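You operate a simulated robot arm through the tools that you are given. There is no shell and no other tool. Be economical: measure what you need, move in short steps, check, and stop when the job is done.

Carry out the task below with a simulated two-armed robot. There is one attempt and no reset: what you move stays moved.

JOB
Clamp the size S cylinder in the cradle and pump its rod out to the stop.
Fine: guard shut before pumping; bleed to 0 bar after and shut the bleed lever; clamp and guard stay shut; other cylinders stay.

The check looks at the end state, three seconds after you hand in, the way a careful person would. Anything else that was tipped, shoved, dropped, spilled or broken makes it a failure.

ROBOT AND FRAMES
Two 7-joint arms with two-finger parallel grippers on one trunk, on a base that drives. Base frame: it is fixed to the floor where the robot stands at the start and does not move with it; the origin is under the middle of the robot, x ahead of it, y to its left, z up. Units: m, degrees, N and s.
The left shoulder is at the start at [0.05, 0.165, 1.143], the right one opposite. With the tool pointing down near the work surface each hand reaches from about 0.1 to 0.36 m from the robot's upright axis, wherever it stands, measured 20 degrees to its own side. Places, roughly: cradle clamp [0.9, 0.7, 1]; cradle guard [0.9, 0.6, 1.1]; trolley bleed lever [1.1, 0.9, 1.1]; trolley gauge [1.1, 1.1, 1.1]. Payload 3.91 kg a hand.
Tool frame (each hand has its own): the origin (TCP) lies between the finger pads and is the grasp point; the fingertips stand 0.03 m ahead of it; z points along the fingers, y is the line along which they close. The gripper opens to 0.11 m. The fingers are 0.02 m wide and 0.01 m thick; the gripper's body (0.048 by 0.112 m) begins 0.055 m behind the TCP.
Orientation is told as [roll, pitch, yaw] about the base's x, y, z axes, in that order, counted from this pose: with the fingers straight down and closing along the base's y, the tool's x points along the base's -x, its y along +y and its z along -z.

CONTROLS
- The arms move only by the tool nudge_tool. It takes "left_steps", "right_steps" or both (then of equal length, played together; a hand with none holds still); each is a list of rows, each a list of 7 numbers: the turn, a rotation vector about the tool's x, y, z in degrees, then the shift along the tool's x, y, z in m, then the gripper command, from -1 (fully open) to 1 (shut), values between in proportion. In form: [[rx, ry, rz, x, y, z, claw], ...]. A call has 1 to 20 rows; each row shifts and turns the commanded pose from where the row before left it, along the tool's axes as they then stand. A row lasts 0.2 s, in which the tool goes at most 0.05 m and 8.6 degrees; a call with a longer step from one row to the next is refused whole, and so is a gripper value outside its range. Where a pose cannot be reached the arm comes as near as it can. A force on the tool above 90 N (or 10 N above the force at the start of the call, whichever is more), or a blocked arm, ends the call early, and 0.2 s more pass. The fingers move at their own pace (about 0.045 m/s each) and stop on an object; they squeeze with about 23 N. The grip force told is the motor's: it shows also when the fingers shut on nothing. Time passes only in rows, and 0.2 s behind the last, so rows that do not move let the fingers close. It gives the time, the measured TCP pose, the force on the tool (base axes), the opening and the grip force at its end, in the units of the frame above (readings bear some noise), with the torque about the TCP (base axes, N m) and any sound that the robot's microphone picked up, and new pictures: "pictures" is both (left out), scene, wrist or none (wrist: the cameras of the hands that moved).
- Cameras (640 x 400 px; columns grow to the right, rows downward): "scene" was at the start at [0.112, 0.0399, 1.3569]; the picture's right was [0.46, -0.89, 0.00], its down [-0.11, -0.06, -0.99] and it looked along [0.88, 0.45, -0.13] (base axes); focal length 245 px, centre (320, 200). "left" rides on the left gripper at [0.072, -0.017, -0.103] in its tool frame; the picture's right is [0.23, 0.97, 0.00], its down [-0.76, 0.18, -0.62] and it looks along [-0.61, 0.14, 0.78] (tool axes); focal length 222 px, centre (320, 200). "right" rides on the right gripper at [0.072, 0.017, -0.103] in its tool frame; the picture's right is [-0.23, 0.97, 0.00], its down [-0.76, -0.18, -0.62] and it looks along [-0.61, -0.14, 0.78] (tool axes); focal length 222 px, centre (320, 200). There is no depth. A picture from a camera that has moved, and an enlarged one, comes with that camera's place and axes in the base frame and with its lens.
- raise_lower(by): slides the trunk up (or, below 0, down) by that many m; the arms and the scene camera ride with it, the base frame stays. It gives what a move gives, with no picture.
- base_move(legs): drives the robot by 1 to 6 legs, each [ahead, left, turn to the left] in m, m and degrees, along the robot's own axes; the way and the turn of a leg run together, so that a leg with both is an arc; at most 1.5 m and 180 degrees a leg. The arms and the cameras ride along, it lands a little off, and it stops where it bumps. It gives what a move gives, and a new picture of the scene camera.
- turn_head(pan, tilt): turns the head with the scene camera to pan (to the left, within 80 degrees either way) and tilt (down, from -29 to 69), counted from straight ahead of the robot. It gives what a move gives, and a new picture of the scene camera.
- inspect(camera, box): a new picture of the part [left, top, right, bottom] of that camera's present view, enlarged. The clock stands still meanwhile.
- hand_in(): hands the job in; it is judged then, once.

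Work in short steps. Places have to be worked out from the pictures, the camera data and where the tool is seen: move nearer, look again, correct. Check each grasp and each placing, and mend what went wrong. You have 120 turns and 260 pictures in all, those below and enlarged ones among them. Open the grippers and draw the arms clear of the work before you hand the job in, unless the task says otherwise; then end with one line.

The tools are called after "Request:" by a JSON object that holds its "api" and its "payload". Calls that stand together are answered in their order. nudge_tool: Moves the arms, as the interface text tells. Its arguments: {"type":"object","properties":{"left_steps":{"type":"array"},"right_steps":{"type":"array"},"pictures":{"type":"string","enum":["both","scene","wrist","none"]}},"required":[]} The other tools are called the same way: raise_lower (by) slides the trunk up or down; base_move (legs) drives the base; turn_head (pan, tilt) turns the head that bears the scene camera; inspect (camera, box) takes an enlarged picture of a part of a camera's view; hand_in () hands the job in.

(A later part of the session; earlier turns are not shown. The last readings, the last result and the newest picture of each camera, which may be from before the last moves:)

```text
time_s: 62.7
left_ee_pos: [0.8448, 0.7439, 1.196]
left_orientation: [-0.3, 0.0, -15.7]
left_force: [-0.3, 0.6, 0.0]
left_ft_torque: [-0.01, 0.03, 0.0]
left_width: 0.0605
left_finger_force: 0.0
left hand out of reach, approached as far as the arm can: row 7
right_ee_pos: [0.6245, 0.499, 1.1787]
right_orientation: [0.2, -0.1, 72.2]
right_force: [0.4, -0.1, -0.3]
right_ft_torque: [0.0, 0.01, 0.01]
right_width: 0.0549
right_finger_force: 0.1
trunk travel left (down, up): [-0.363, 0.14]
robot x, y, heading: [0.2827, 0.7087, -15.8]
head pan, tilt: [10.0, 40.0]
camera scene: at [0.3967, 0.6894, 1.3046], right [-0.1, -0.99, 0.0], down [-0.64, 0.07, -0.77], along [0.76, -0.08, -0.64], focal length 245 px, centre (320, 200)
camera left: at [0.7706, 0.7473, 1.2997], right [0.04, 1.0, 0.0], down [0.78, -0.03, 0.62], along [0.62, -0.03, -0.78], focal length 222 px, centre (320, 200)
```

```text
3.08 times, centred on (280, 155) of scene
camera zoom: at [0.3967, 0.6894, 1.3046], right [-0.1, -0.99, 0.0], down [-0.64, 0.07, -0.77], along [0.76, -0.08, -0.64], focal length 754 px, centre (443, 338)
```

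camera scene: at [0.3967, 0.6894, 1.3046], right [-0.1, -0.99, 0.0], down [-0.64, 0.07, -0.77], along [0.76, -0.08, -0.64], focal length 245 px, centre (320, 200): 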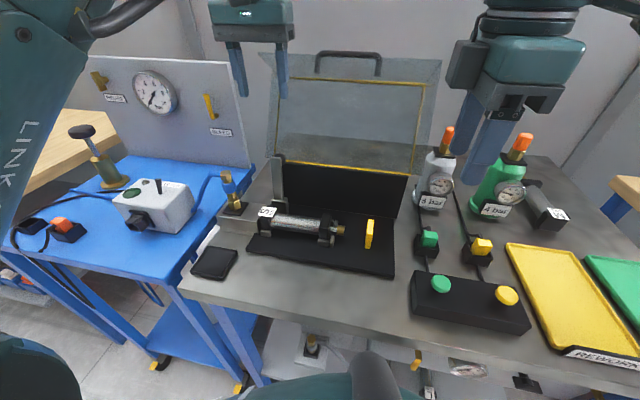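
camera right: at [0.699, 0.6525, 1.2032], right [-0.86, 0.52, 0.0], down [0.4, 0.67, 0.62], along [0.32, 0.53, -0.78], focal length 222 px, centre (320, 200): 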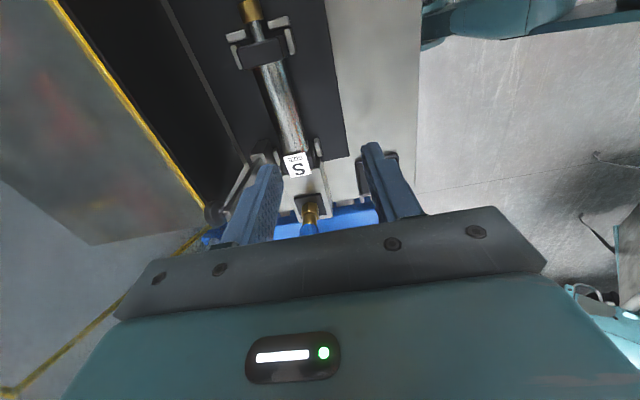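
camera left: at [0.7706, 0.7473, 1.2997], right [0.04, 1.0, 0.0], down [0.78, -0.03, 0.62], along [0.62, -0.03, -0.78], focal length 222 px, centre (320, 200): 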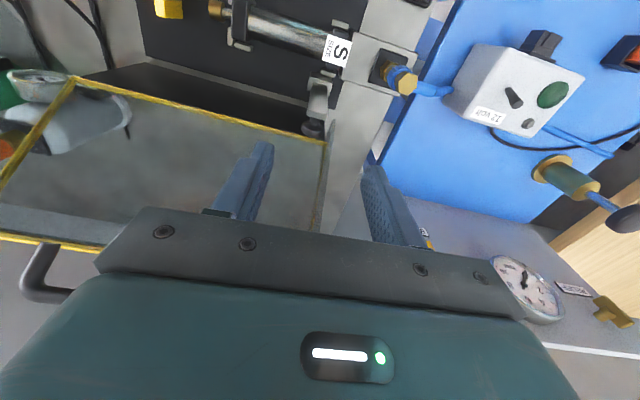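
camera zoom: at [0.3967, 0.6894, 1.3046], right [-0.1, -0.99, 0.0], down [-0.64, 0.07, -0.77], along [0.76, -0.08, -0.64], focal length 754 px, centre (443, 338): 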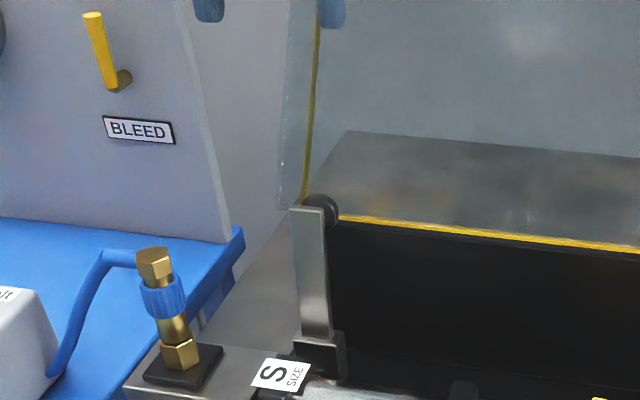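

The hand is above the lever (bar u≈0.595, ball u≈0.617). Descend to z≈1.06 and check.

Request:
{"api": "nudge_tool", "payload": {"left_steps": [[0, 0, 0, 0, 0, 0.04, -0.1], [0, 0, 0, 0, 0, 0.04, -0.1], [0, 0, 0, 0, 0, 0.04, -0.1], [0, 0, 0, 0, 0, 0.01, -0.1]], "pictures": "wrist"}}

Request:
{"api": "inspect", "payload": {"camera": "scene", "box": [200, 90, 360, 220]}}

```text
time_s: 63.3
left_ee_pos: [0.87, 0.7476, 1.1664]
left_orientation: [-0.4, -5.5, -16.2]
left_force: [-5.4, -1.7, 35.3]
left_ft_torque: [-0.15, -1.12, -0.17]
left_width: 0.0606
left_finger_force: 0.0
left hand out of reach, approached as far as the arm can: row 1, 2, 3
right_ee_pos: [0.6205, 0.5001, 1.1801]
right_orientation: [0.0, 0.0, 72.2]
right_force: [-0.9, -0.2, -0.7]
right_ft_torque: [-0.04, 0.0, 0.0]
right_width: 0.055
right_finger_force: 0.2
trunk travel left (down, up): [-0.363, 0.14]
robot x, y, heading: [0.2786, 0.7107, -15.7]
head pan, tilt: [10.0, 40.0]
stopped in row 3 (left hand): the force on the tool passed its limit at 108 N (the readings are from after the stop); the commanded pose is now the measured one
camera left: at [0.7864, 0.7555, 1.2627], right [0.05, 1.0, -0.03], down [0.72, -0.02, 0.69], along [0.69, -0.06, -0.72], focal length 222 px, centre (320, 200)
```

left: 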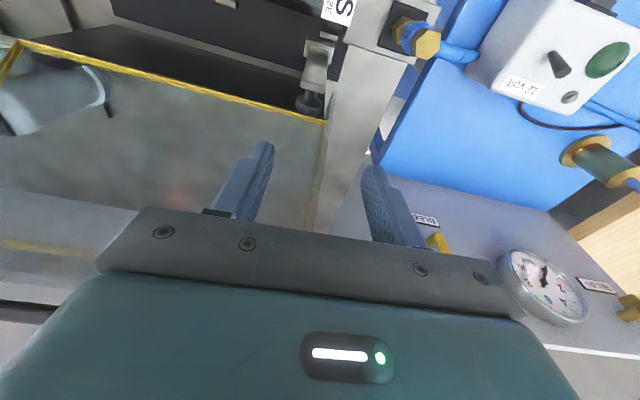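

```text
3.08 times, centred on (280, 155) of scene
camera zoom: at [0.392, 0.6891, 1.3053], right [-0.1, -0.99, 0.0], down [-0.64, 0.07, -0.77], along [0.76, -0.08, -0.64], focal length 754 px, centre (443, 338)
```

zoom: 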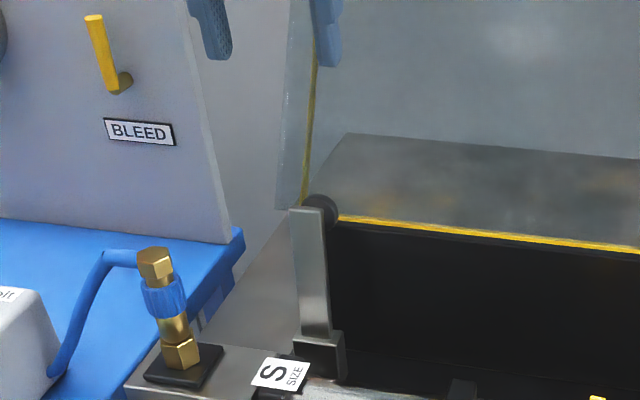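

The hand met resistance (108 N). I take a look at the arm and guard before doing anything.

Request:
{"api": "inspect", "payload": {"camera": "scene", "box": [0, 0, 640, 400]}}

Request:
{"api": "inspect", "payload": {"camera": "right", "box": [0, 0, 640, 400]}}

```text
1.00 times, centred on (320, 200) of scene (not enlarged: the box is as wide or as high as the picture)
camera zoom: at [0.392, 0.6891, 1.3053], right [-0.1, -0.99, 0.0], down [-0.64, 0.07, -0.77], along [0.76, -0.08, -0.64], focal length 245 px, centre (320, 200)
```

zoom: 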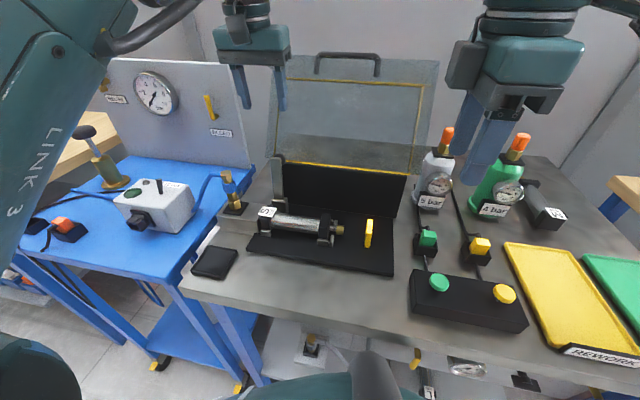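

```text
1.00 times, centred on (320, 200) of right (not enlarged: the box is as wide or as high as the picture)
camera zoom: at [0.5822, 0.4353, 1.2833], right [-0.86, 0.51, 0.0], down [0.4, 0.67, 0.62], along [0.32, 0.53, -0.78], focal length 222 px, centre (320, 200)
```

zoom: 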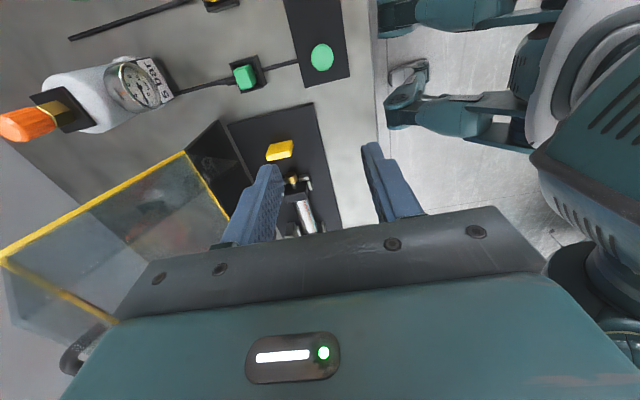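

I realise the open guard has side panes reaching forward at v≈0.975; the hand body landed on that pane's top. I lift and pull the left hand straight back.

Request:
{"api": "nudge_tool", "payload": {"left_steps": [[0, 0, 0, 0, 0, -0.02, -0.1], [0, 0, 0, 0, 0, -0.03, -0.1], [0, 0, 0, 0, 0, -0.03, -0.1], [0, 5.5, 0, 0.03, 0, -0.01, -0.1], [0, 0, 0, 0.04, 0, 0, -0.1], [0, 0, 0, 0.04, 0, 0, -0.1], [0, 0, 0, 0.04, 0, 0, -0.1], [0, 0, 0, 0.04, 0, 0, -0.1]], "pictures": "both"}}

Request:
{"api": "inspect", "payload": {"camera": "scene", "box": [200, 40, 450, 220]}}

```text
time_s: 65.1
left_ee_pos: [0.7269, 0.8436, 1.2652]
left_orientation: [-1.1, 2.2, -16.0]
left_force: [-0.2, 0.1, 0.1]
left_ft_torque: [0.03, 0.0, -0.04]
left_width: 0.0606
left_finger_force: 0.2
left hand out of reach, approached as far as the arm can: row 6, 7, 8
right_ee_pos: [0.6225, 0.4975, 1.1803]
right_orientation: [0.0, -0.1, 72.1]
right_force: [0.1, -0.5, 0.0]
right_ft_torque: [0.03, 0.01, 0.01]
right_width: 0.0548
right_finger_force: 0.0
trunk travel left (down, up): [-0.363, 0.14]
robot x, y, heading: [0.2839, 0.7063, -15.9]
head pan, tilt: [10.0, 40.0]
camera scene: at [0.4005, 0.7148, 1.3538], right [0.2, -0.98, 0.0], down [-0.16, -0.03, -0.99], along [0.97, 0.2, -0.16], focal length 245 px, centre (320, 200)
camera left: at [0.6556, 0.8474, 1.3715], right [0.05, 1.0, -0.01], down [0.81, -0.03, 0.59], along [0.59, -0.04, -0.81], focal length 222 px, centre (320, 200)
```

scene: 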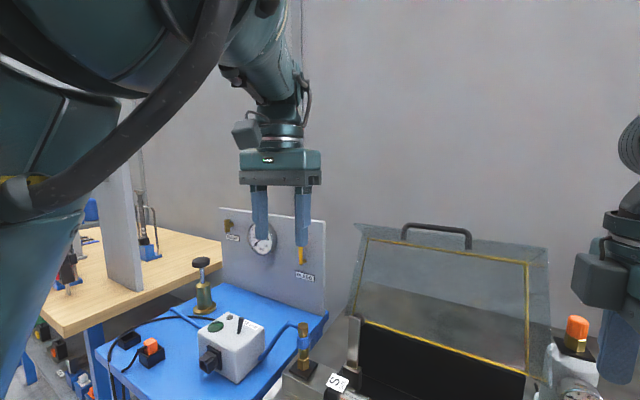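
left: 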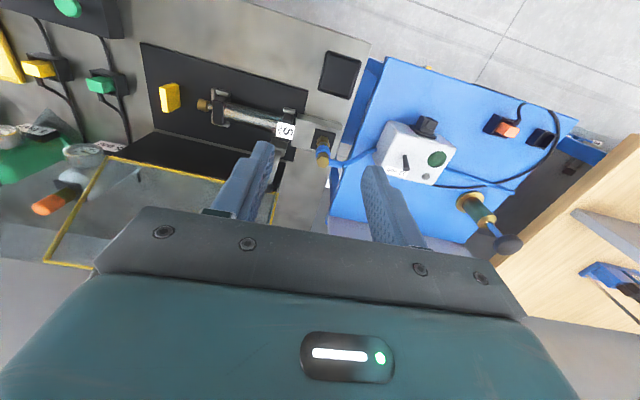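

```text
2.22 times, centred on (325, 130) of scene
camera zoom: at [0.4005, 0.7148, 1.3538], right [0.2, -0.98, 0.0], down [-0.16, -0.03, -0.99], along [0.97, 0.2, -0.16], focal length 545 px, centre (309, 356)
```

zoom: 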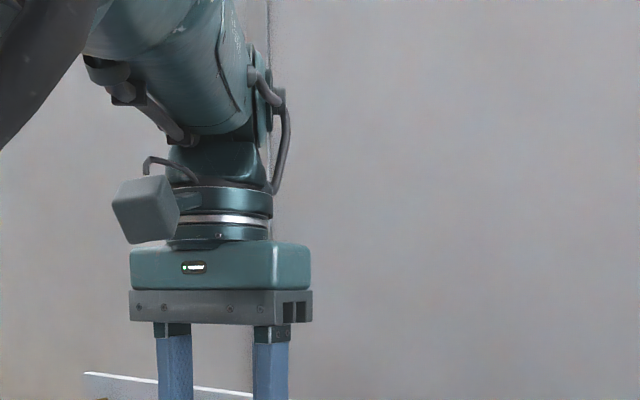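

The head camera got nudged by the left upper arm in that retreat. I move the left hand outward to the left to free it, and reset the head.

Request:
{"api": "nudge_tool", "payload": {"left_steps": [[0, 0, 0, 0, 0.04, 0, -0.1], [0, 0, 0, 0, 0.04, 0, -0.1], [0, 0, 0, 0, 0.04, 0, -0.1], [0, 0, 0, 0, 0.04, 0, -0.1]], "pictures": "none"}}

Request:
{"api": "turn_head", "payload": {"pan": 10, "tilt": 35}}

```text
time_s: 66.1
left_ee_pos: [0.7727, 0.9944, 1.2691]
left_orientation: [-0.6, 1.3, -16.2]
left_force: [0.7, 0.4, -0.1]
left_ft_torque: [-0.03, 0.0, 0.04]
left_width: 0.0605
left_finger_force: 0.2
right_ee_pos: [0.6247, 0.4999, 1.1774]
right_orientation: [0.1, 0.1, 72.3]
right_force: [-0.3, 0.6, 0.4]
right_ft_torque: [0.0, 0.01, -0.01]
right_width: 0.055
right_finger_force: 0.1
trunk travel left (down, up): [-0.363, 0.14]
robot x, y, heading: [0.2825, 0.7082, -15.8]
head pan, tilt: [10.0, 40.0]
```

```text
time_s: 66.8
left_ee_pos: [0.7717, 0.9942, 1.2684]
left_orientation: [-0.6, 1.4, -16.3]
left_force: [-0.4, 0.5, 0.4]
left_ft_torque: [0.01, -0.03, 0.03]
left_width: 0.0605
left_finger_force: 0.1
right_ee_pos: [0.6244, 0.4983, 1.1779]
right_orientation: [0.1, 0.0, 72.2]
right_force: [-0.2, 0.2, 1.2]
right_ft_torque: [0.02, 0.01, -0.01]
right_width: 0.0552
right_finger_force: 0.1
trunk travel left (down, up): [-0.363, 0.14]
robot x, y, heading: [0.2828, 0.707, -15.9]
head pan, tilt: [10.0, 35.0]
camera scene: at [0.399, 0.6887, 1.3122], right [-0.1, -0.99, 0.0], down [-0.57, 0.06, -0.82], along [0.81, -0.08, -0.57], focal length 245 px, centre (320, 200)
```

scene: 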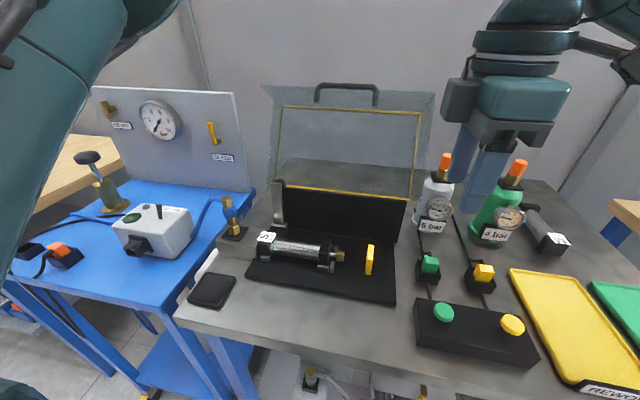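

Now I tilt the left hand 48° so its fingers point forward-down, and bring it to a pre-approach in front of the lever, below the pane.

Request:
{"api": "nudge_tool", "payload": {"left_steps": [[0, -8, 0, 0, 0, 0, 0.1], [0, -8, 0, 0, 0, 0, 0.1], [0, -8, 0, 0, 0, 0, 0.1], [0, -8, 0, 0, 0, 0, 0.1], [0, -8, 0, 0, 0, 0, 0.1], [0, -8, 0, 0, 0, 0, 0.1]], "pictures": "both"}}

```text
time_s: 68.2
left_ee_pos: [0.7704, 0.9937, 1.2716]
left_orientation: [-0.5, -46.6, -15.8]
left_force: [-0.3, 0.3, -0.3]
left_ft_torque: [-0.01, -0.02, 0.02]
left_width: 0.0496
left_finger_force: 0.2
right_ee_pos: [0.6246, 0.5, 1.1785]
right_orientation: [0.1, 0.0, 72.2]
right_force: [0.5, 1.3, 0.0]
right_ft_torque: [0.0, 0.01, -0.01]
right_width: 0.0552
right_finger_force: 0.3
trunk travel left (down, up): [-0.363, 0.14]
robot x, y, heading: [0.2836, 0.7083, -15.8]
head pan, tilt: [10.0, 35.0]
camera scene: at [0.3989, 0.6889, 1.3123], right [-0.1, -0.99, 0.0], down [-0.57, 0.06, -0.82], along [0.81, -0.08, -0.57], focal length 245 px, centre (320, 200)
camera left: at [0.6447, 1.0126, 1.289], right [0.12, 0.98, -0.17], down [0.12, 0.16, 0.98], along [0.99, -0.14, -0.1], focal length 222 px, centre (320, 200)
```

scene: 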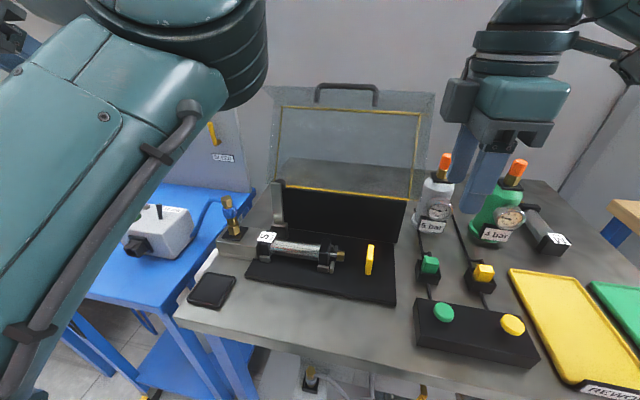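
left: 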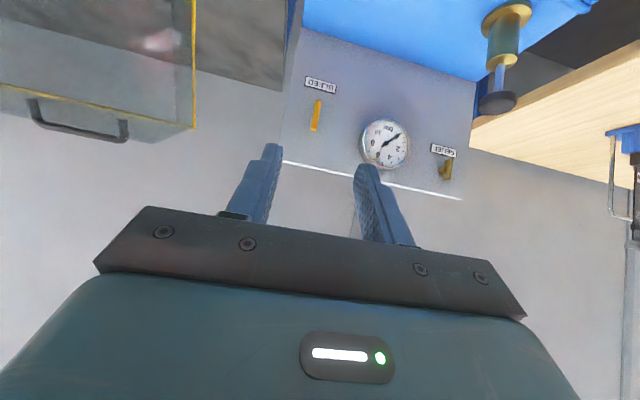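

Tilt reached. Move to the pre-approach point in front of the lever.

Request:
{"api": "nudge_tool", "payload": {"left_steps": [[0, 0, 0, 0.0114, -0.0248, 0.0219, 0.1], [0, 0, 0, 0.0114, -0.0248, 0.0219, 0.1], [0, 0, 0, 0.0114, -0.0248, 0.0219, 0.1], [0, 0, 0, 0.0114, -0.0248, 0.0219, 0.1], [0, 0, 0, 0.0114, -0.0248, 0.0219, 0.1], [0, 0, 0, 0.0114, -0.0248, 0.0219, 0.1], [0, 0, 0, 0.0114, -0.0248, 0.0219, 0.1], [0, 0, 0, 0.0114, -0.0248, 0.0219, 0.1]], "pictures": "both"}}

```text
time_s: 70.0
left_ee_pos: [0.8517, 0.8845, 1.0979]
left_orientation: [-0.9, -46.7, -15.7]
left_force: [-0.2, 0.4, 0.0]
left_ft_torque: [0.01, 0.01, 0.01]
left_width: 0.0496
left_finger_force: 0.1
left hand out of reach, approached as far as the arm can: row 1, 2, 3, 4, 5, 6, 7
right_ee_pos: [0.625, 0.4997, 1.1787]
right_orientation: [0.1, 0.0, 72.2]
right_force: [0.8, -0.3, 1.2]
right_ft_torque: [-0.03, -0.02, -0.01]
right_width: 0.0553
right_finger_force: 0.1
trunk travel left (down, up): [-0.363, 0.14]
robot x, y, heading: [0.2815, 0.7125, -15.7]
head pan, tilt: [10.0, 35.0]
camera scene: at [0.3991, 0.6886, 1.3123], right [-0.1, -0.99, 0.0], down [-0.57, 0.06, -0.82], along [0.81, -0.08, -0.57], focal length 245 px, centre (320, 200)
camera left: at [0.7249, 0.9032, 1.1159], right [0.12, 0.98, -0.17], down [0.12, 0.16, 0.98], along [0.99, -0.14, -0.1], focal length 222 px, centre (320, 200)
```

scene: 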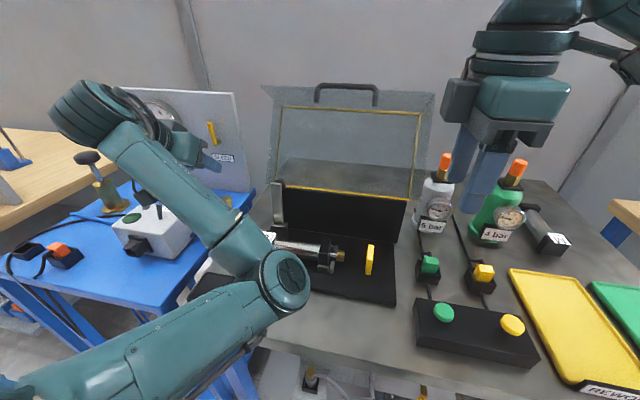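
left: 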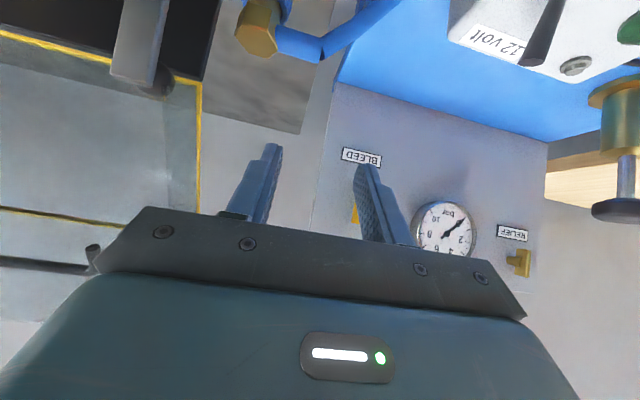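

The left elbow folded low over the bench. Raising the trunk lifts everything clear and gives the arm a better posture; I do that first.

Request:
{"api": "raise_lower", "payload": {"by": 0.13}}

Request:
{"api": "base_move", "payload": {"legs": [[-0.08, 0, 0]]}}

```text
time_s: 71.6
left_ee_pos: [0.8509, 0.8862, 1.2282]
left_orientation: [-0.7, -46.6, -15.6]
left_force: [-0.5, 0.1, 0.2]
left_ft_torque: [0.03, 0.02, -0.03]
left_width: 0.0495
left_finger_force: 0.0
right_ee_pos: [0.6256, 0.5009, 1.3083]
right_orientation: [0.1, 0.0, 72.2]
right_force: [0.8, -0.1, -1.3]
right_ft_torque: [-0.02, 0.0, 0.01]
right_width: 0.055
right_finger_force: 0.1
trunk travel left (down, up): [-0.493, 0.01]
robot x, y, heading: [0.2831, 0.7087, -15.8]
head pan, tilt: [10.0, 35.0]
```

```text
time_s: 72.7
left_ee_pos: [0.7715, 0.9082, 1.2276]
left_orientation: [-0.7, -46.7, -15.5]
left_force: [-0.2, 0.2, 0.0]
left_ft_torque: [-0.05, 0.01, -0.02]
left_width: 0.0496
left_finger_force: 0.0
right_ee_pos: [0.5468, 0.5229, 1.3097]
right_orientation: [0.1, 0.0, 72.2]
right_force: [0.0, 0.0, 0.1]
right_ft_torque: [0.0, 0.01, 0.02]
right_width: 0.0551
right_finger_force: 0.1
trunk travel left (down, up): [-0.493, 0.01]
robot x, y, heading: [0.2074, 0.7282, -15.7]
head pan, tilt: [10.0, 35.0]
camera scene: at [0.3205, 0.7112, 1.4423], right [-0.1, -0.99, 0.0], down [-0.57, 0.06, -0.82], along [0.82, -0.08, -0.57], focal length 245 px, centre (320, 200)
```

scene: 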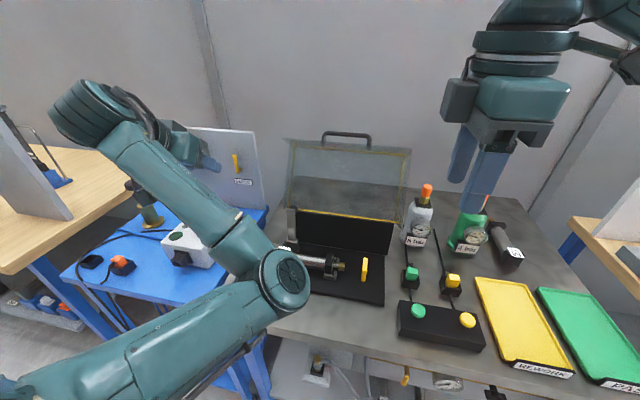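

I bring the left hand back up to a vertical neutral pose to unfold the elbow, and strafe left so that the right hand can do the cradle work.

Request:
{"api": "nudge_tool", "payload": {"left_steps": [[0, 0, 0, -0.025, 0.015, -0.025, 0.1], [0, 0, 0, -0.025, 0.015, -0.025, 0.1], [0, 0, 0, -0.025, 0.015, -0.025, 0.1], [0, 0, 0, -0.025, 0.015, -0.025, 0.1], [0, 8, 0, 0, 0.015, -0.01, 0.1], [0, 8, 0, 0, 0.015, -0.01, 0.1], [0, 8, 0, 0, 0.015, -0.01, 0.1], [0, 8, 0, 0, 0.015, -0.01, 0.1], [0, 8, 0, 0, 0.015, -0.01, 0.1], [0, 7, 0, 0, 0.015, -0.01, 0.1]], "pictures": "scene"}}

```text
time_s: 74.8
left_ee_pos: [0.7929, 1.0672, 1.4201]
left_orientation: [-0.6, 0.2, -15.8]
left_force: [-0.1, 0.0, -0.9]
left_ft_torque: [-0.02, -0.05, 0.02]
left_width: 0.0494
left_finger_force: 0.0
left hand out of reach, approached as far as the arm can: row 1
right_ee_pos: [0.5462, 0.5228, 1.3097]
right_orientation: [0.2, 0.1, 72.2]
right_force: [-0.1, -0.5, 1.0]
right_ft_torque: [-0.01, -0.02, -0.01]
right_width: 0.0553
right_finger_force: 0.0
trunk travel left (down, up): [-0.493, 0.01]
robot x, y, heading: [0.204, 0.7289, -16.0]
head pan, tilt: [10.0, 35.0]
camera scene: at [0.3208, 0.7127, 1.4423], right [-0.1, -0.99, 0.0], down [-0.57, 0.06, -0.82], along [0.82, -0.08, -0.57], focal length 245 px, centre (320, 200)
```

scene: 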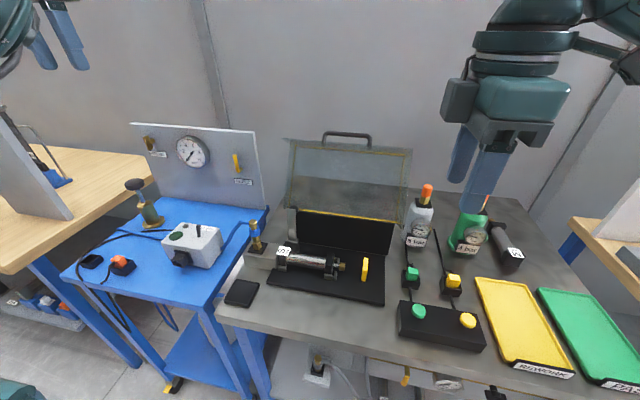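

Unfolded. I tuck the left hand to its initial-like pose, then strafe the base left.

Request:
{"api": "nudge_tool", "payload": {"left_steps": [[0, 0, 0, 0.035, -0.015, -0.025, -0.1], [0, 0, 0, 0.035, -0.015, -0.025, -0.1], [0, 0, 0, 0.035, -0.015, -0.025, -0.1], [0, 0, 0, 0.035, -0.015, -0.025, -0.1]], "pictures": "none"}}

Request:
{"api": "base_move", "payload": {"legs": [[0, 0.25, 0]]}}

```text
time_s: 75.8
left_ee_pos: [0.6366, 1.0475, 1.5231]
left_orientation: [-0.5, 0.2, -16.1]
left_force: [-0.6, 1.2, 0.6]
left_ft_torque: [0.0, -0.07, 0.03]
left_width: 0.0606
left_finger_force: 0.0
right_ee_pos: [0.5446, 0.523, 1.3099]
right_orientation: [0.0, 0.1, 72.3]
right_force: [-0.3, 0.1, 0.3]
right_ft_torque: [0.0, -0.07, -0.01]
right_width: 0.055
right_finger_force: 0.1
trunk travel left (down, up): [-0.493, 0.01]
robot x, y, heading: [0.2025, 0.7305, -15.8]
head pan, tilt: [10.0, 35.0]
```

```text
time_s: 78.7
left_ee_pos: [0.7117, 1.2884, 1.5216]
left_orientation: [-0.5, 0.4, -16.3]
left_force: [1.5, 0.3, 0.0]
left_ft_torque: [0.0, -0.01, 0.01]
left_width: 0.0605
left_finger_force: 0.0
right_ee_pos: [0.6154, 0.7634, 1.3079]
right_orientation: [0.1, 0.0, 72.1]
right_force: [-0.2, 0.2, 0.4]
right_ft_torque: [-0.03, -0.02, -0.03]
right_width: 0.0552
right_finger_force: 0.0
trunk travel left (down, up): [-0.493, 0.01]
robot x, y, heading: [0.2741, 0.9781, -16.0]
head pan, tilt: [10.0, 35.0]
camera scene: at [0.3904, 0.9536, 1.4422], right [-0.1, -0.99, 0.0], down [-0.57, 0.06, -0.82], along [0.81, -0.09, -0.57], focal length 245 px, centre (320, 200)
```

scene: 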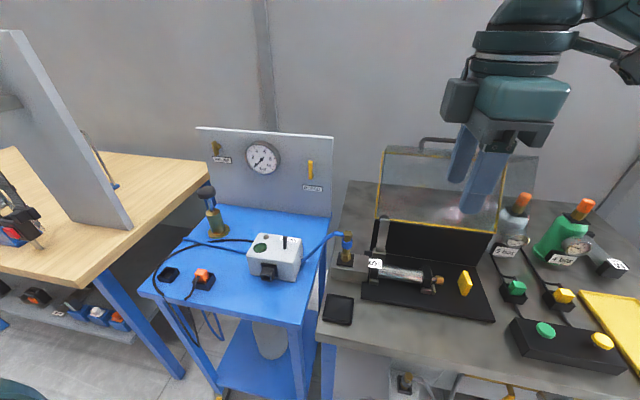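

Good view of trolley and cradle. I rotate the right hand to yaw ≈ -16 and then tilt the fingers forward.

Request:
{"api": "nudge_tool", "payload": {"right_steps": [[0, 0, 8, 0, 0, 0, 0], [0, 0, 8, 0, 0, 0, 0], [0, 0, 8, 0, 0, 0, 0], [0, 0, 8, 0, 0, 0, 0], [0, 0, 8, 0, 0, 0, 0], [0, 0, 8, 0, 0, 0, 0], [0, 0, 8, 0, 0, 0, 0], [0, 0, 8, 0, 0, 0, 0], [0, 0, 8, 0, 0, 0, 0], [0, 0, 8, 0, 0, 0, 0], [0, 0, 8, 0, 0, 0, 0]], "pictures": "none"}}

Request:
{"api": "nudge_tool", "payload": {"right_steps": [[0, -8, 0, 0, 0, 0, 0.1], [0, -8, 0, 0, 0, 0, 0.1], [0, -8, 0, 0, 0, 0, 0.1], [0, -8, 0, 0, 0, 0, 0.1], [0, -8, 0, 0, 0, 0, 0.1], [0, -8, 0, 0, 0, 0, 0.1]], "pictures": "both"}}

```text
time_s: 81.1
left_ee_pos: [0.7117, 1.2884, 1.5209]
left_orientation: [-0.5, 0.3, -16.4]
left_force: [-0.7, -0.2, 0.5]
left_ft_torque: [0.02, -0.01, 0.04]
left_width: 0.0605
left_finger_force: 0.0
right_ee_pos: [0.615, 0.7648, 1.3081]
right_orientation: [0.0, 0.1, -16.1]
right_force: [0.7, 1.6, -0.8]
right_ft_torque: [-0.01, 0.01, 0.03]
right_width: 0.055
right_finger_force: 0.1
trunk travel left (down, up): [-0.493, 0.01]
robot x, y, heading: [0.2755, 0.9749, -15.8]
head pan, tilt: [10.0, 35.0]
```

```text
time_s: 82.5
left_ee_pos: [0.7115, 1.2882, 1.5226]
left_orientation: [-0.5, 0.3, -16.3]
left_force: [-0.3, 0.8, 0.1]
left_ft_torque: [0.02, -0.02, -0.01]
left_width: 0.0604
left_finger_force: 0.0
right_ee_pos: [0.6145, 0.7639, 1.3094]
right_orientation: [0.1, -48.0, -16.0]
right_force: [0.1, -0.2, 0.0]
right_ft_torque: [0.06, 0.0, 0.03]
right_width: 0.0497
right_finger_force: 0.1
trunk travel left (down, up): [-0.493, 0.01]
robot x, y, heading: [0.2758, 0.9732, -16.1]
head pan, tilt: [10.0, 35.0]
camera scene: at [0.3903, 0.9535, 1.4423], right [-0.1, -0.99, 0.0], down [-0.57, 0.06, -0.82], along [0.81, -0.09, -0.57], focal length 245 px, centre (320, 200)
camera right: at [0.4984, 0.8136, 1.3245], right [0.42, 0.89, 0.17], down [-0.01, -0.18, 0.98], along [0.91, -0.41, -0.07], focal length 222 px, centre (320, 200)
```

scene: 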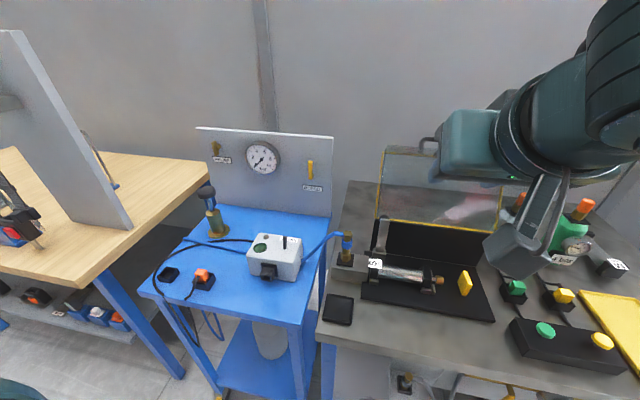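
right: 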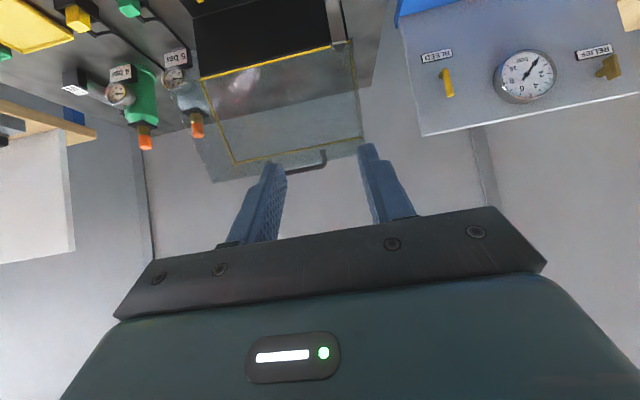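

Right arm posture looks fine. Move most of the way to the pre-approach.

Request:
{"api": "nudge_tool", "payload": {"right_steps": [[0, 0, 0, 0.0087, 0.0048, 0.0318, 0.1], [0, 0, 0, 0.0087, 0.0048, 0.0318, 0.1], [0, 0, 0, 0.0087, 0.0048, 0.0318, 0.1], [0, 0, 0, 0.0087, 0.0048, 0.0318, 0.1], [0, 0, 0, 0.0087, 0.0048, 0.0318, 0.1], [0, 0, 0, 0.0087, 0.0048, 0.0318, 0.1], [0, 0, 0, 0.0087, 0.0048, 0.0318, 0.1]], "pictures": "both"}}

```text
time_s: 84.1
left_ee_pos: [0.712, 1.2883, 1.5215]
left_orientation: [-0.5, 0.3, -16.3]
left_force: [-0.2, -1.2, -0.9]
left_ft_torque: [-0.03, 0.0, 0.01]
left_width: 0.0609
left_finger_force: 0.0
right_ee_pos: [0.7433, 0.7607, 1.1136]
right_orientation: [-0.1, -47.9, -15.9]
right_force: [-0.6, -0.4, 0.1]
right_ft_torque: [0.03, -0.02, -0.02]
right_width: 0.0495
right_finger_force: 0.0
trunk travel left (down, up): [-0.493, 0.01]
robot x, y, heading: [0.277, 0.9755, -16.0]
head pan, tilt: [10.0, 35.0]
camera scene: at [0.3907, 0.9535, 1.4422], right [-0.1, -0.99, 0.0], down [-0.57, 0.06, -0.82], along [0.81, -0.09, -0.57], focal length 245 px, centre (320, 200)
camera right: at [0.6277, 0.8107, 1.1299], right [0.41, 0.89, 0.17], down [0.0, -0.18, 0.98], along [0.91, -0.41, -0.07], focal length 222 px, centre (320, 200)
```

scene: 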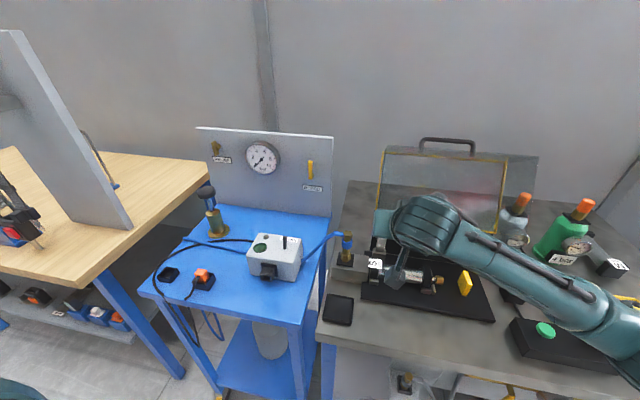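
right: 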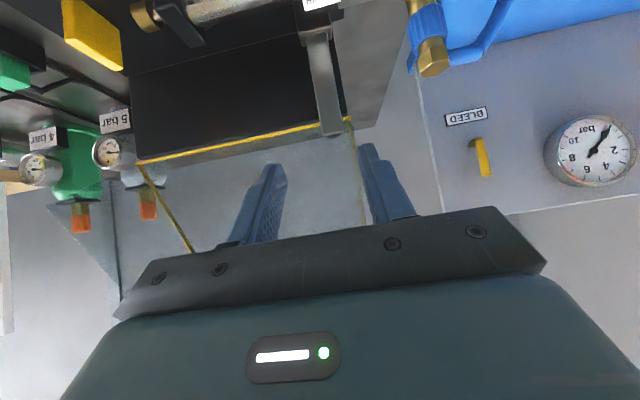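

The lever is clearly seen straight ahead (v≈0.956, bar top z≈1.044). I move in along the tool axis.

Request:
{"api": "nudge_tool", "payload": {"right_steps": [[0, 0, 0, 0.012, 0.006, 0.03, 0.1], [0, 0, 0, 0.012, 0.006, 0.03, 0.1], [0, 0, 0, 0, 0, 0.04, 0.1], [0, 0, 0, 0, 0, 0.02, 0.1]], "pictures": "both"}}

Request:
{"api": "inspect", "payload": {"camera": "scene", "box": [330, 160, 490, 310]}}

```text
time_s: 85.1
left_ee_pos: [0.7111, 1.2891, 1.5209]
left_orientation: [-0.5, 0.3, -16.3]
left_force: [0.4, -0.4, 0.9]
left_ft_torque: [0.0, 0.04, 0.0]
left_width: 0.0605
left_finger_force: 0.1
right_ee_pos: [0.8184, 0.7504, 1.0157]
right_orientation: [-0.2, -47.8, -16.0]
right_force: [-0.7, -0.2, 0.2]
right_ft_torque: [0.0, -0.02, -0.02]
right_width: 0.0496
right_finger_force: 0.1
trunk travel left (down, up): [-0.493, 0.01]
robot x, y, heading: [0.2773, 0.9742, -16.1]
head pan, tilt: [10.0, 35.0]
camera scene: at [0.3904, 0.9536, 1.4422], right [-0.1, -0.99, 0.0], down [-0.57, 0.06, -0.82], along [0.81, -0.09, -0.57], focal length 245 px, centre (320, 200)
camera right: at [0.7027, 0.8009, 1.0318], right [0.42, 0.89, 0.17], down [0.0, -0.18, 0.98], along [0.91, -0.41, -0.07], focal length 222 px, centre (320, 200)
```

scene: 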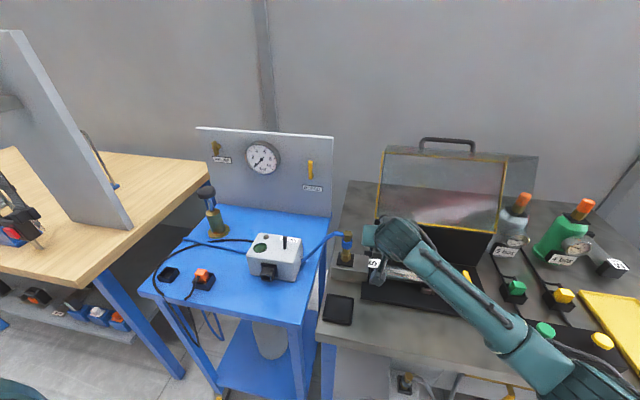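
right: 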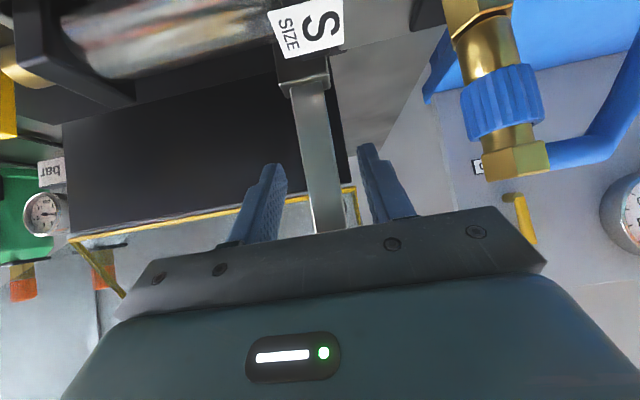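

```text
2.67 times, centred on (410, 235) of scene
camera zoom: at [0.3904, 0.9536, 1.4422], right [-0.1, -0.99, 0.0], down [-0.57, 0.06, -0.82], along [0.81, -0.09, -0.57], focal length 654 px, centre (80, 107)
```

zoom: 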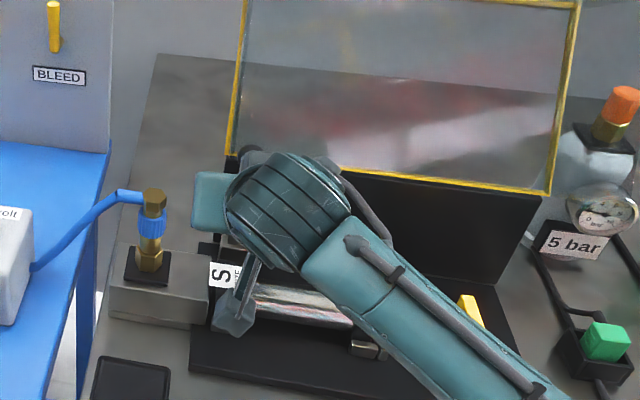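

Bar centred between the fingers, hand clear. Advance 4 cm and grip the bar.

Request:
{"api": "nudge_tool", "payload": {"right_steps": [[0, 0, 0, 0, 0, 0.02, 0.1], [0, 0, 0, 0, 0, 0.02, 0.1], [0, 0, 0, 0, 0, 0, 1], [0, 0, 0, 0, 0, 0, 1], [0, 0, 0, 0, 0, 0, 1]], "pictures": "wrist"}}

```text
time_s: 86.3
left_ee_pos: [0.7108, 1.2865, 1.5218]
left_orientation: [-0.4, 0.4, -16.4]
left_force: [0.7, 0.0, -0.2]
left_ft_torque: [0.0, 0.0, -0.03]
left_width: 0.0607
left_finger_force: 0.0
right_ee_pos: [0.8457, 0.7409, 0.9895]
right_orientation: [-0.1, -48.0, -16.2]
right_force: [-2.3, -6.4, 1.0]
right_ft_torque: [0.31, -0.23, -0.34]
right_width: 0.0238
right_finger_force: 45.1
trunk travel left (down, up): [-0.493, 0.01]
robot x, y, heading: [0.2738, 0.9729, -16.0]
head pan, tilt: [10.0, 35.0]
camera right: at [0.7298, 0.7922, 1.0053], right [0.42, 0.89, 0.17], down [0.0, -0.18, 0.98], along [0.91, -0.41, -0.07], focal length 222 px, centre (320, 200)
```

right: 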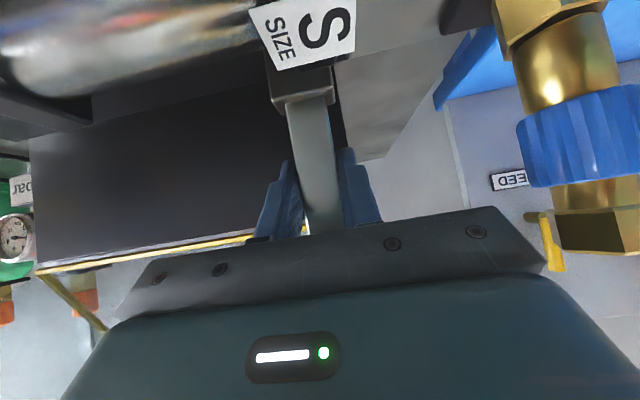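

Gripped the bar (0.024 m). I pull it forward along its arc about the base pivot, about 38°, keeping the hand's tilt.

Request:
{"api": "nudge_tool", "payload": {"right_steps": [[0, 0, 0, 0.0095, 0, -0.009, 1], [0, 0, 0, 0.011, 0, -0.0071, 1], [0, 0, 0, 0.012, 0, -0.0051, 1]], "pictures": "both"}}

```text
time_s: 87.1
left_ee_pos: [0.7134, 1.2863, 1.5207]
left_orientation: [-0.4, 0.4, -16.3]
left_force: [-0.6, -0.7, -1.0]
left_ft_torque: [-0.01, -0.01, -0.02]
left_width: 0.0605
left_finger_force: 0.1
right_ee_pos: [0.8122, 0.7515, 0.9831]
right_orientation: [-0.3, -48.5, -16.0]
right_force: [21.2, -16.5, 11.7]
right_ft_torque: [-0.96, -1.07, -0.53]
right_width: 0.0239
right_finger_force: 44.8
trunk travel left (down, up): [-0.493, 0.01]
robot x, y, heading: [0.2739, 0.9743, -15.9]
head pan, tilt: [10.0, 35.0]
camera scene: at [0.3916, 0.9518, 1.4423], right [-0.11, -0.99, 0.0], down [-0.57, 0.06, -0.82], along [0.81, -0.09, -0.57], focal length 245 px, centre (320, 200)
camera right: at [0.6953, 0.8028, 0.9969], right [0.42, 0.89, 0.17], down [-0.01, -0.18, 0.98], along [0.91, -0.41, -0.06], focal length 222 px, centre (320, 200)
```

scene: 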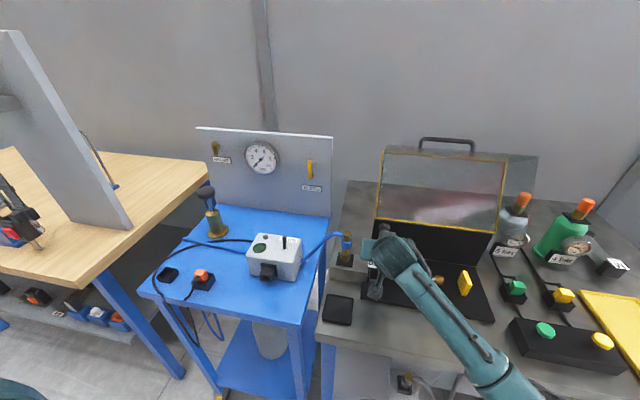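
right: 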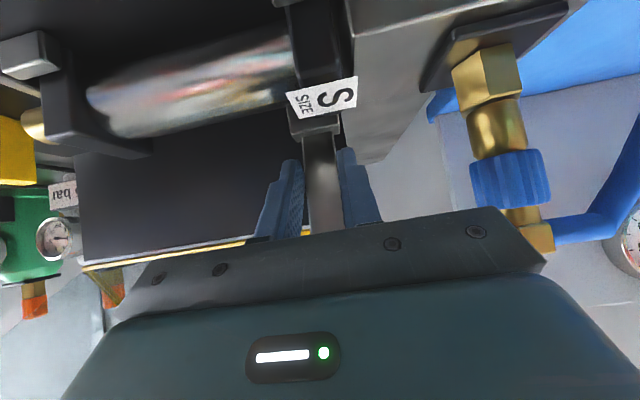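

The bar follows (≈27°). One more small step, then release and back off along the tool axis.

Request:
{"api": "nudge_tool", "payload": {"right_steps": [[0, 0, 0, 0.0102, 0, -0.0026, 1], [0, 0, 0, 0, 0, 0, 0.4], [0, 0, 0, 0, 0, 0, 0.1], [0, 0, 0, 0, 0, -0.03, 0.1], [0, 0, 0, 0, 0, -0.04, 0.1], [0, 0, 0, -0.01, 0, -0.04, 0.1]], "pictures": "both"}}

Request:
{"api": "inspect", "payload": {"camera": "scene", "box": [330, 180, 490, 310]}}

```text
time_s: 88.5
left_ee_pos: [0.7112, 1.2896, 1.5219]
left_orientation: [-0.5, 0.4, -16.4]
left_force: [-0.5, -0.3, -0.3]
left_ft_torque: [-0.02, 0.0, -0.02]
left_width: 0.0604
left_finger_force: 0.1
right_ee_pos: [0.7283, 0.7822, 1.0549]
right_orientation: [0.0, -47.8, -16.1]
right_force: [0.3, 0.1, 0.2]
right_ft_torque: [-0.04, -0.01, 0.0]
right_width: 0.0494
right_finger_force: 0.0
trunk travel left (down, up): [-0.493, 0.01]
robot x, y, heading: [0.273, 0.9716, -16.2]
head pan, tilt: [10.0, 35.0]
camera scene: at [0.3901, 0.954, 1.4422], right [-0.1, -0.99, 0.0], down [-0.57, 0.06, -0.82], along [0.81, -0.09, -0.57], focal length 245 px, centre (320, 200)
camera right: at [0.6127, 0.8323, 1.0721], right [0.42, 0.89, 0.17], down [0.0, -0.18, 0.98], along [0.91, -0.41, -0.07], focal length 222 px, centre (320, 200)
```

scene: 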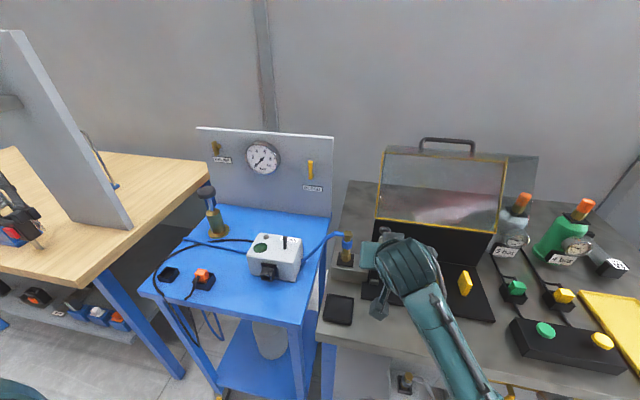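
right: 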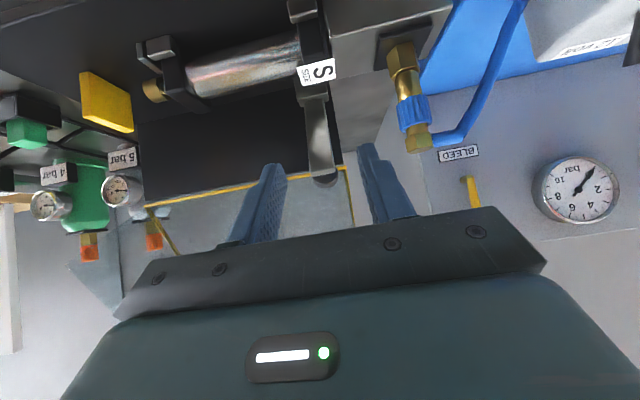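

```text
3.08 times, centred on (410, 245) of scene
camera zoom: at [0.3901, 0.954, 1.4422], right [-0.1, -0.99, 0.0], down [-0.57, 0.06, -0.82], along [0.81, -0.09, -0.57], focal length 754 px, centre (43, 62)
```

zoom: 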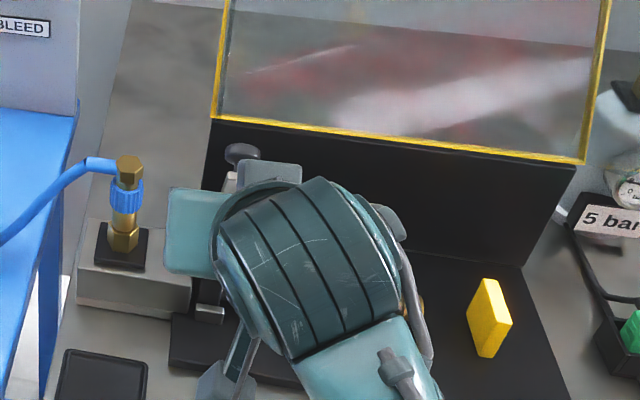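

The lever stays where I left it (≈28°). I regrip nearer its top and pull further down.

Request:
{"api": "nudge_tool", "payload": {"right_steps": [[0, 0, 0, -0.0145, -0.004, 0.02, 0.1], [0, 0, 0, 0, 0, 0.04, 0.1], [0, 0, 0, 0, 0, 0.041, 0.1]], "pictures": "wrist"}}

```text
time_s: 89.3
left_ee_pos: [0.7113, 1.2875, 1.5204]
left_orientation: [-0.5, 0.4, -16.4]
left_force: [0.1, 0.0, -0.7]
left_ft_torque: [-0.02, 0.04, -0.02]
left_width: 0.0603
left_finger_force: 0.1
right_ee_pos: [0.8074, 0.7515, 0.997]
right_orientation: [0.0, -47.9, -16.0]
right_force: [0.5, 0.8, -0.4]
right_ft_torque: [-0.04, 0.02, 0.0]
right_width: 0.0495
right_finger_force: 0.1
trunk travel left (down, up): [-0.493, 0.01]
robot x, y, heading: [0.2773, 0.9698, -15.9]
head pan, tilt: [10.0, 35.0]
camera right: at [0.6925, 0.8021, 1.0129], right [0.41, 0.89, 0.17], down [0.0, -0.18, 0.98], along [0.91, -0.41, -0.07], focal length 222 px, centre (320, 200)
```

right: 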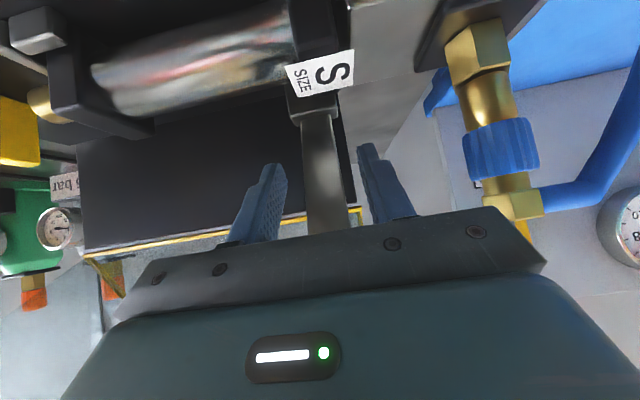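

Grip and pull along the arc.

Request:
{"api": "nudge_tool", "payload": {"right_steps": [[0, 0, 0, 0, 0, 0, 1], [0, 0, 0, 0, 0, 0, 1], [0, 0, 0, 0, 0, 0, 1], [0, 0, 0, 0.0134, 0, -0.0038, 1], [0, 0, 0, 0.0121, 0, -0.0018, 1], [0, 0, 0, 0.0121, 0, -0.0003, 1]], "pictures": "wrist"}}

```text
time_s: 90.7
left_ee_pos: [0.7107, 1.2885, 1.521]
left_orientation: [-0.4, 0.3, -16.3]
left_force: [-0.6, -0.9, 0.1]
left_ft_torque: [-0.03, -0.05, 0.01]
left_width: 0.0606
left_finger_force: 0.1
right_ee_pos: [0.7796, 0.7598, 0.9711]
right_orientation: [-0.1, -47.4, -16.0]
right_force: [-0.6, 1.2, 0.2]
right_ft_torque: [-0.01, 0.02, 0.01]
right_width: 0.0001
right_finger_force: 37.5
trunk travel left (down, up): [-0.493, 0.01]
robot x, y, heading: [0.2736, 0.9753, -16.2]
head pan, tilt: [10.0, 35.0]
camera right: at [0.6627, 0.8104, 0.9882], right [0.42, 0.89, 0.17], down [0.0, -0.19, 0.98], along [0.91, -0.41, -0.08], focal length 222 px, centre (320, 200)
```

right: 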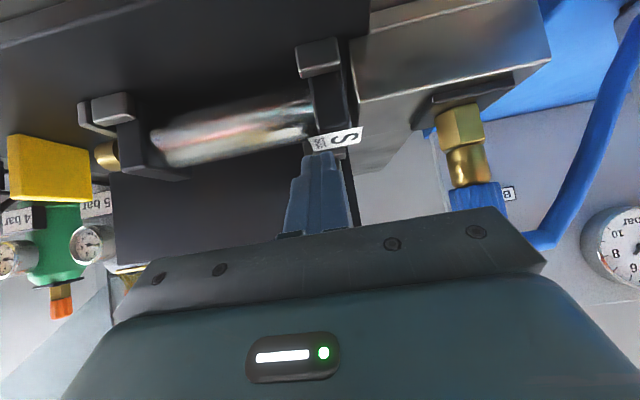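

The grip slipped off the bar. Back off and look at the lever.

Request:
{"api": "nudge_tool", "payload": {"right_steps": [[0, 0, 0, -0.01, 0, -0.03, 1], [0, 0, 0, -0.02, 0, -0.04, 0.5], [0, 0, 0, -0.02, 0, -0.04, 0.1]], "pictures": "wrist"}}

Request:
{"api": "inspect", "payload": {"camera": "scene", "box": [330, 180, 490, 310]}}

```text
time_s: 91.5
left_ee_pos: [0.7113, 1.2885, 1.5202]
left_orientation: [-0.5, 0.4, -16.2]
left_force: [-0.3, -0.9, 0.0]
left_ft_torque: [0.01, 0.0, 0.02]
left_width: 0.0605
left_finger_force: 0.1
right_ee_pos: [0.7311, 0.7548, 1.0802]
right_orientation: [-4.5, -47.9, -13.8]
right_force: [0.0, -0.4, -0.5]
right_ft_torque: [0.01, -0.02, -0.02]
right_width: 0.0492
right_finger_force: 0.9
trunk travel left (down, up): [-0.493, 0.01]
robot x, y, heading: [0.2767, 0.9733, -16.3]
head pan, tilt: [10.0, 35.0]
camera right: at [0.6162, 0.8075, 1.0951], right [0.43, 0.89, 0.12], down [0.01, -0.13, 0.99], along [0.9, -0.43, -0.07], focal length 222 px, centre (320, 200)
```

right: 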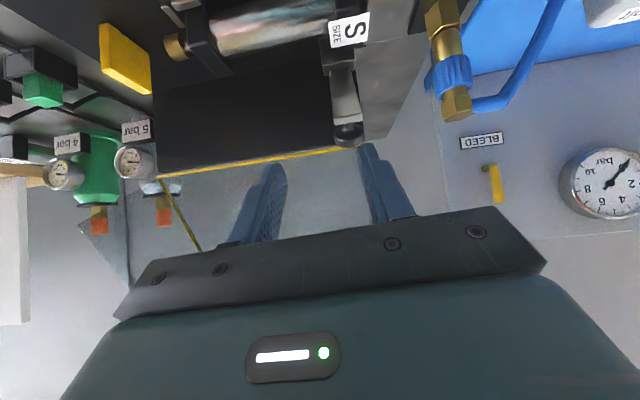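

```text
3.08 times, centred on (410, 245) of scene
camera zoom: at [0.3902, 0.9536, 1.4422], right [-0.1, -0.99, 0.0], down [-0.57, 0.06, -0.82], along [0.81, -0.09, -0.57], focal length 754 px, centre (43, 62)
```

zoom: 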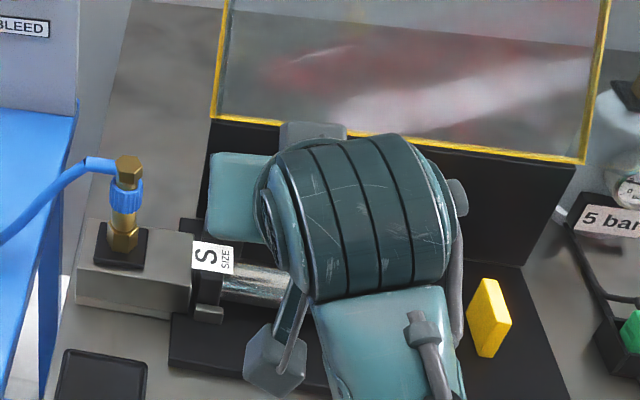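

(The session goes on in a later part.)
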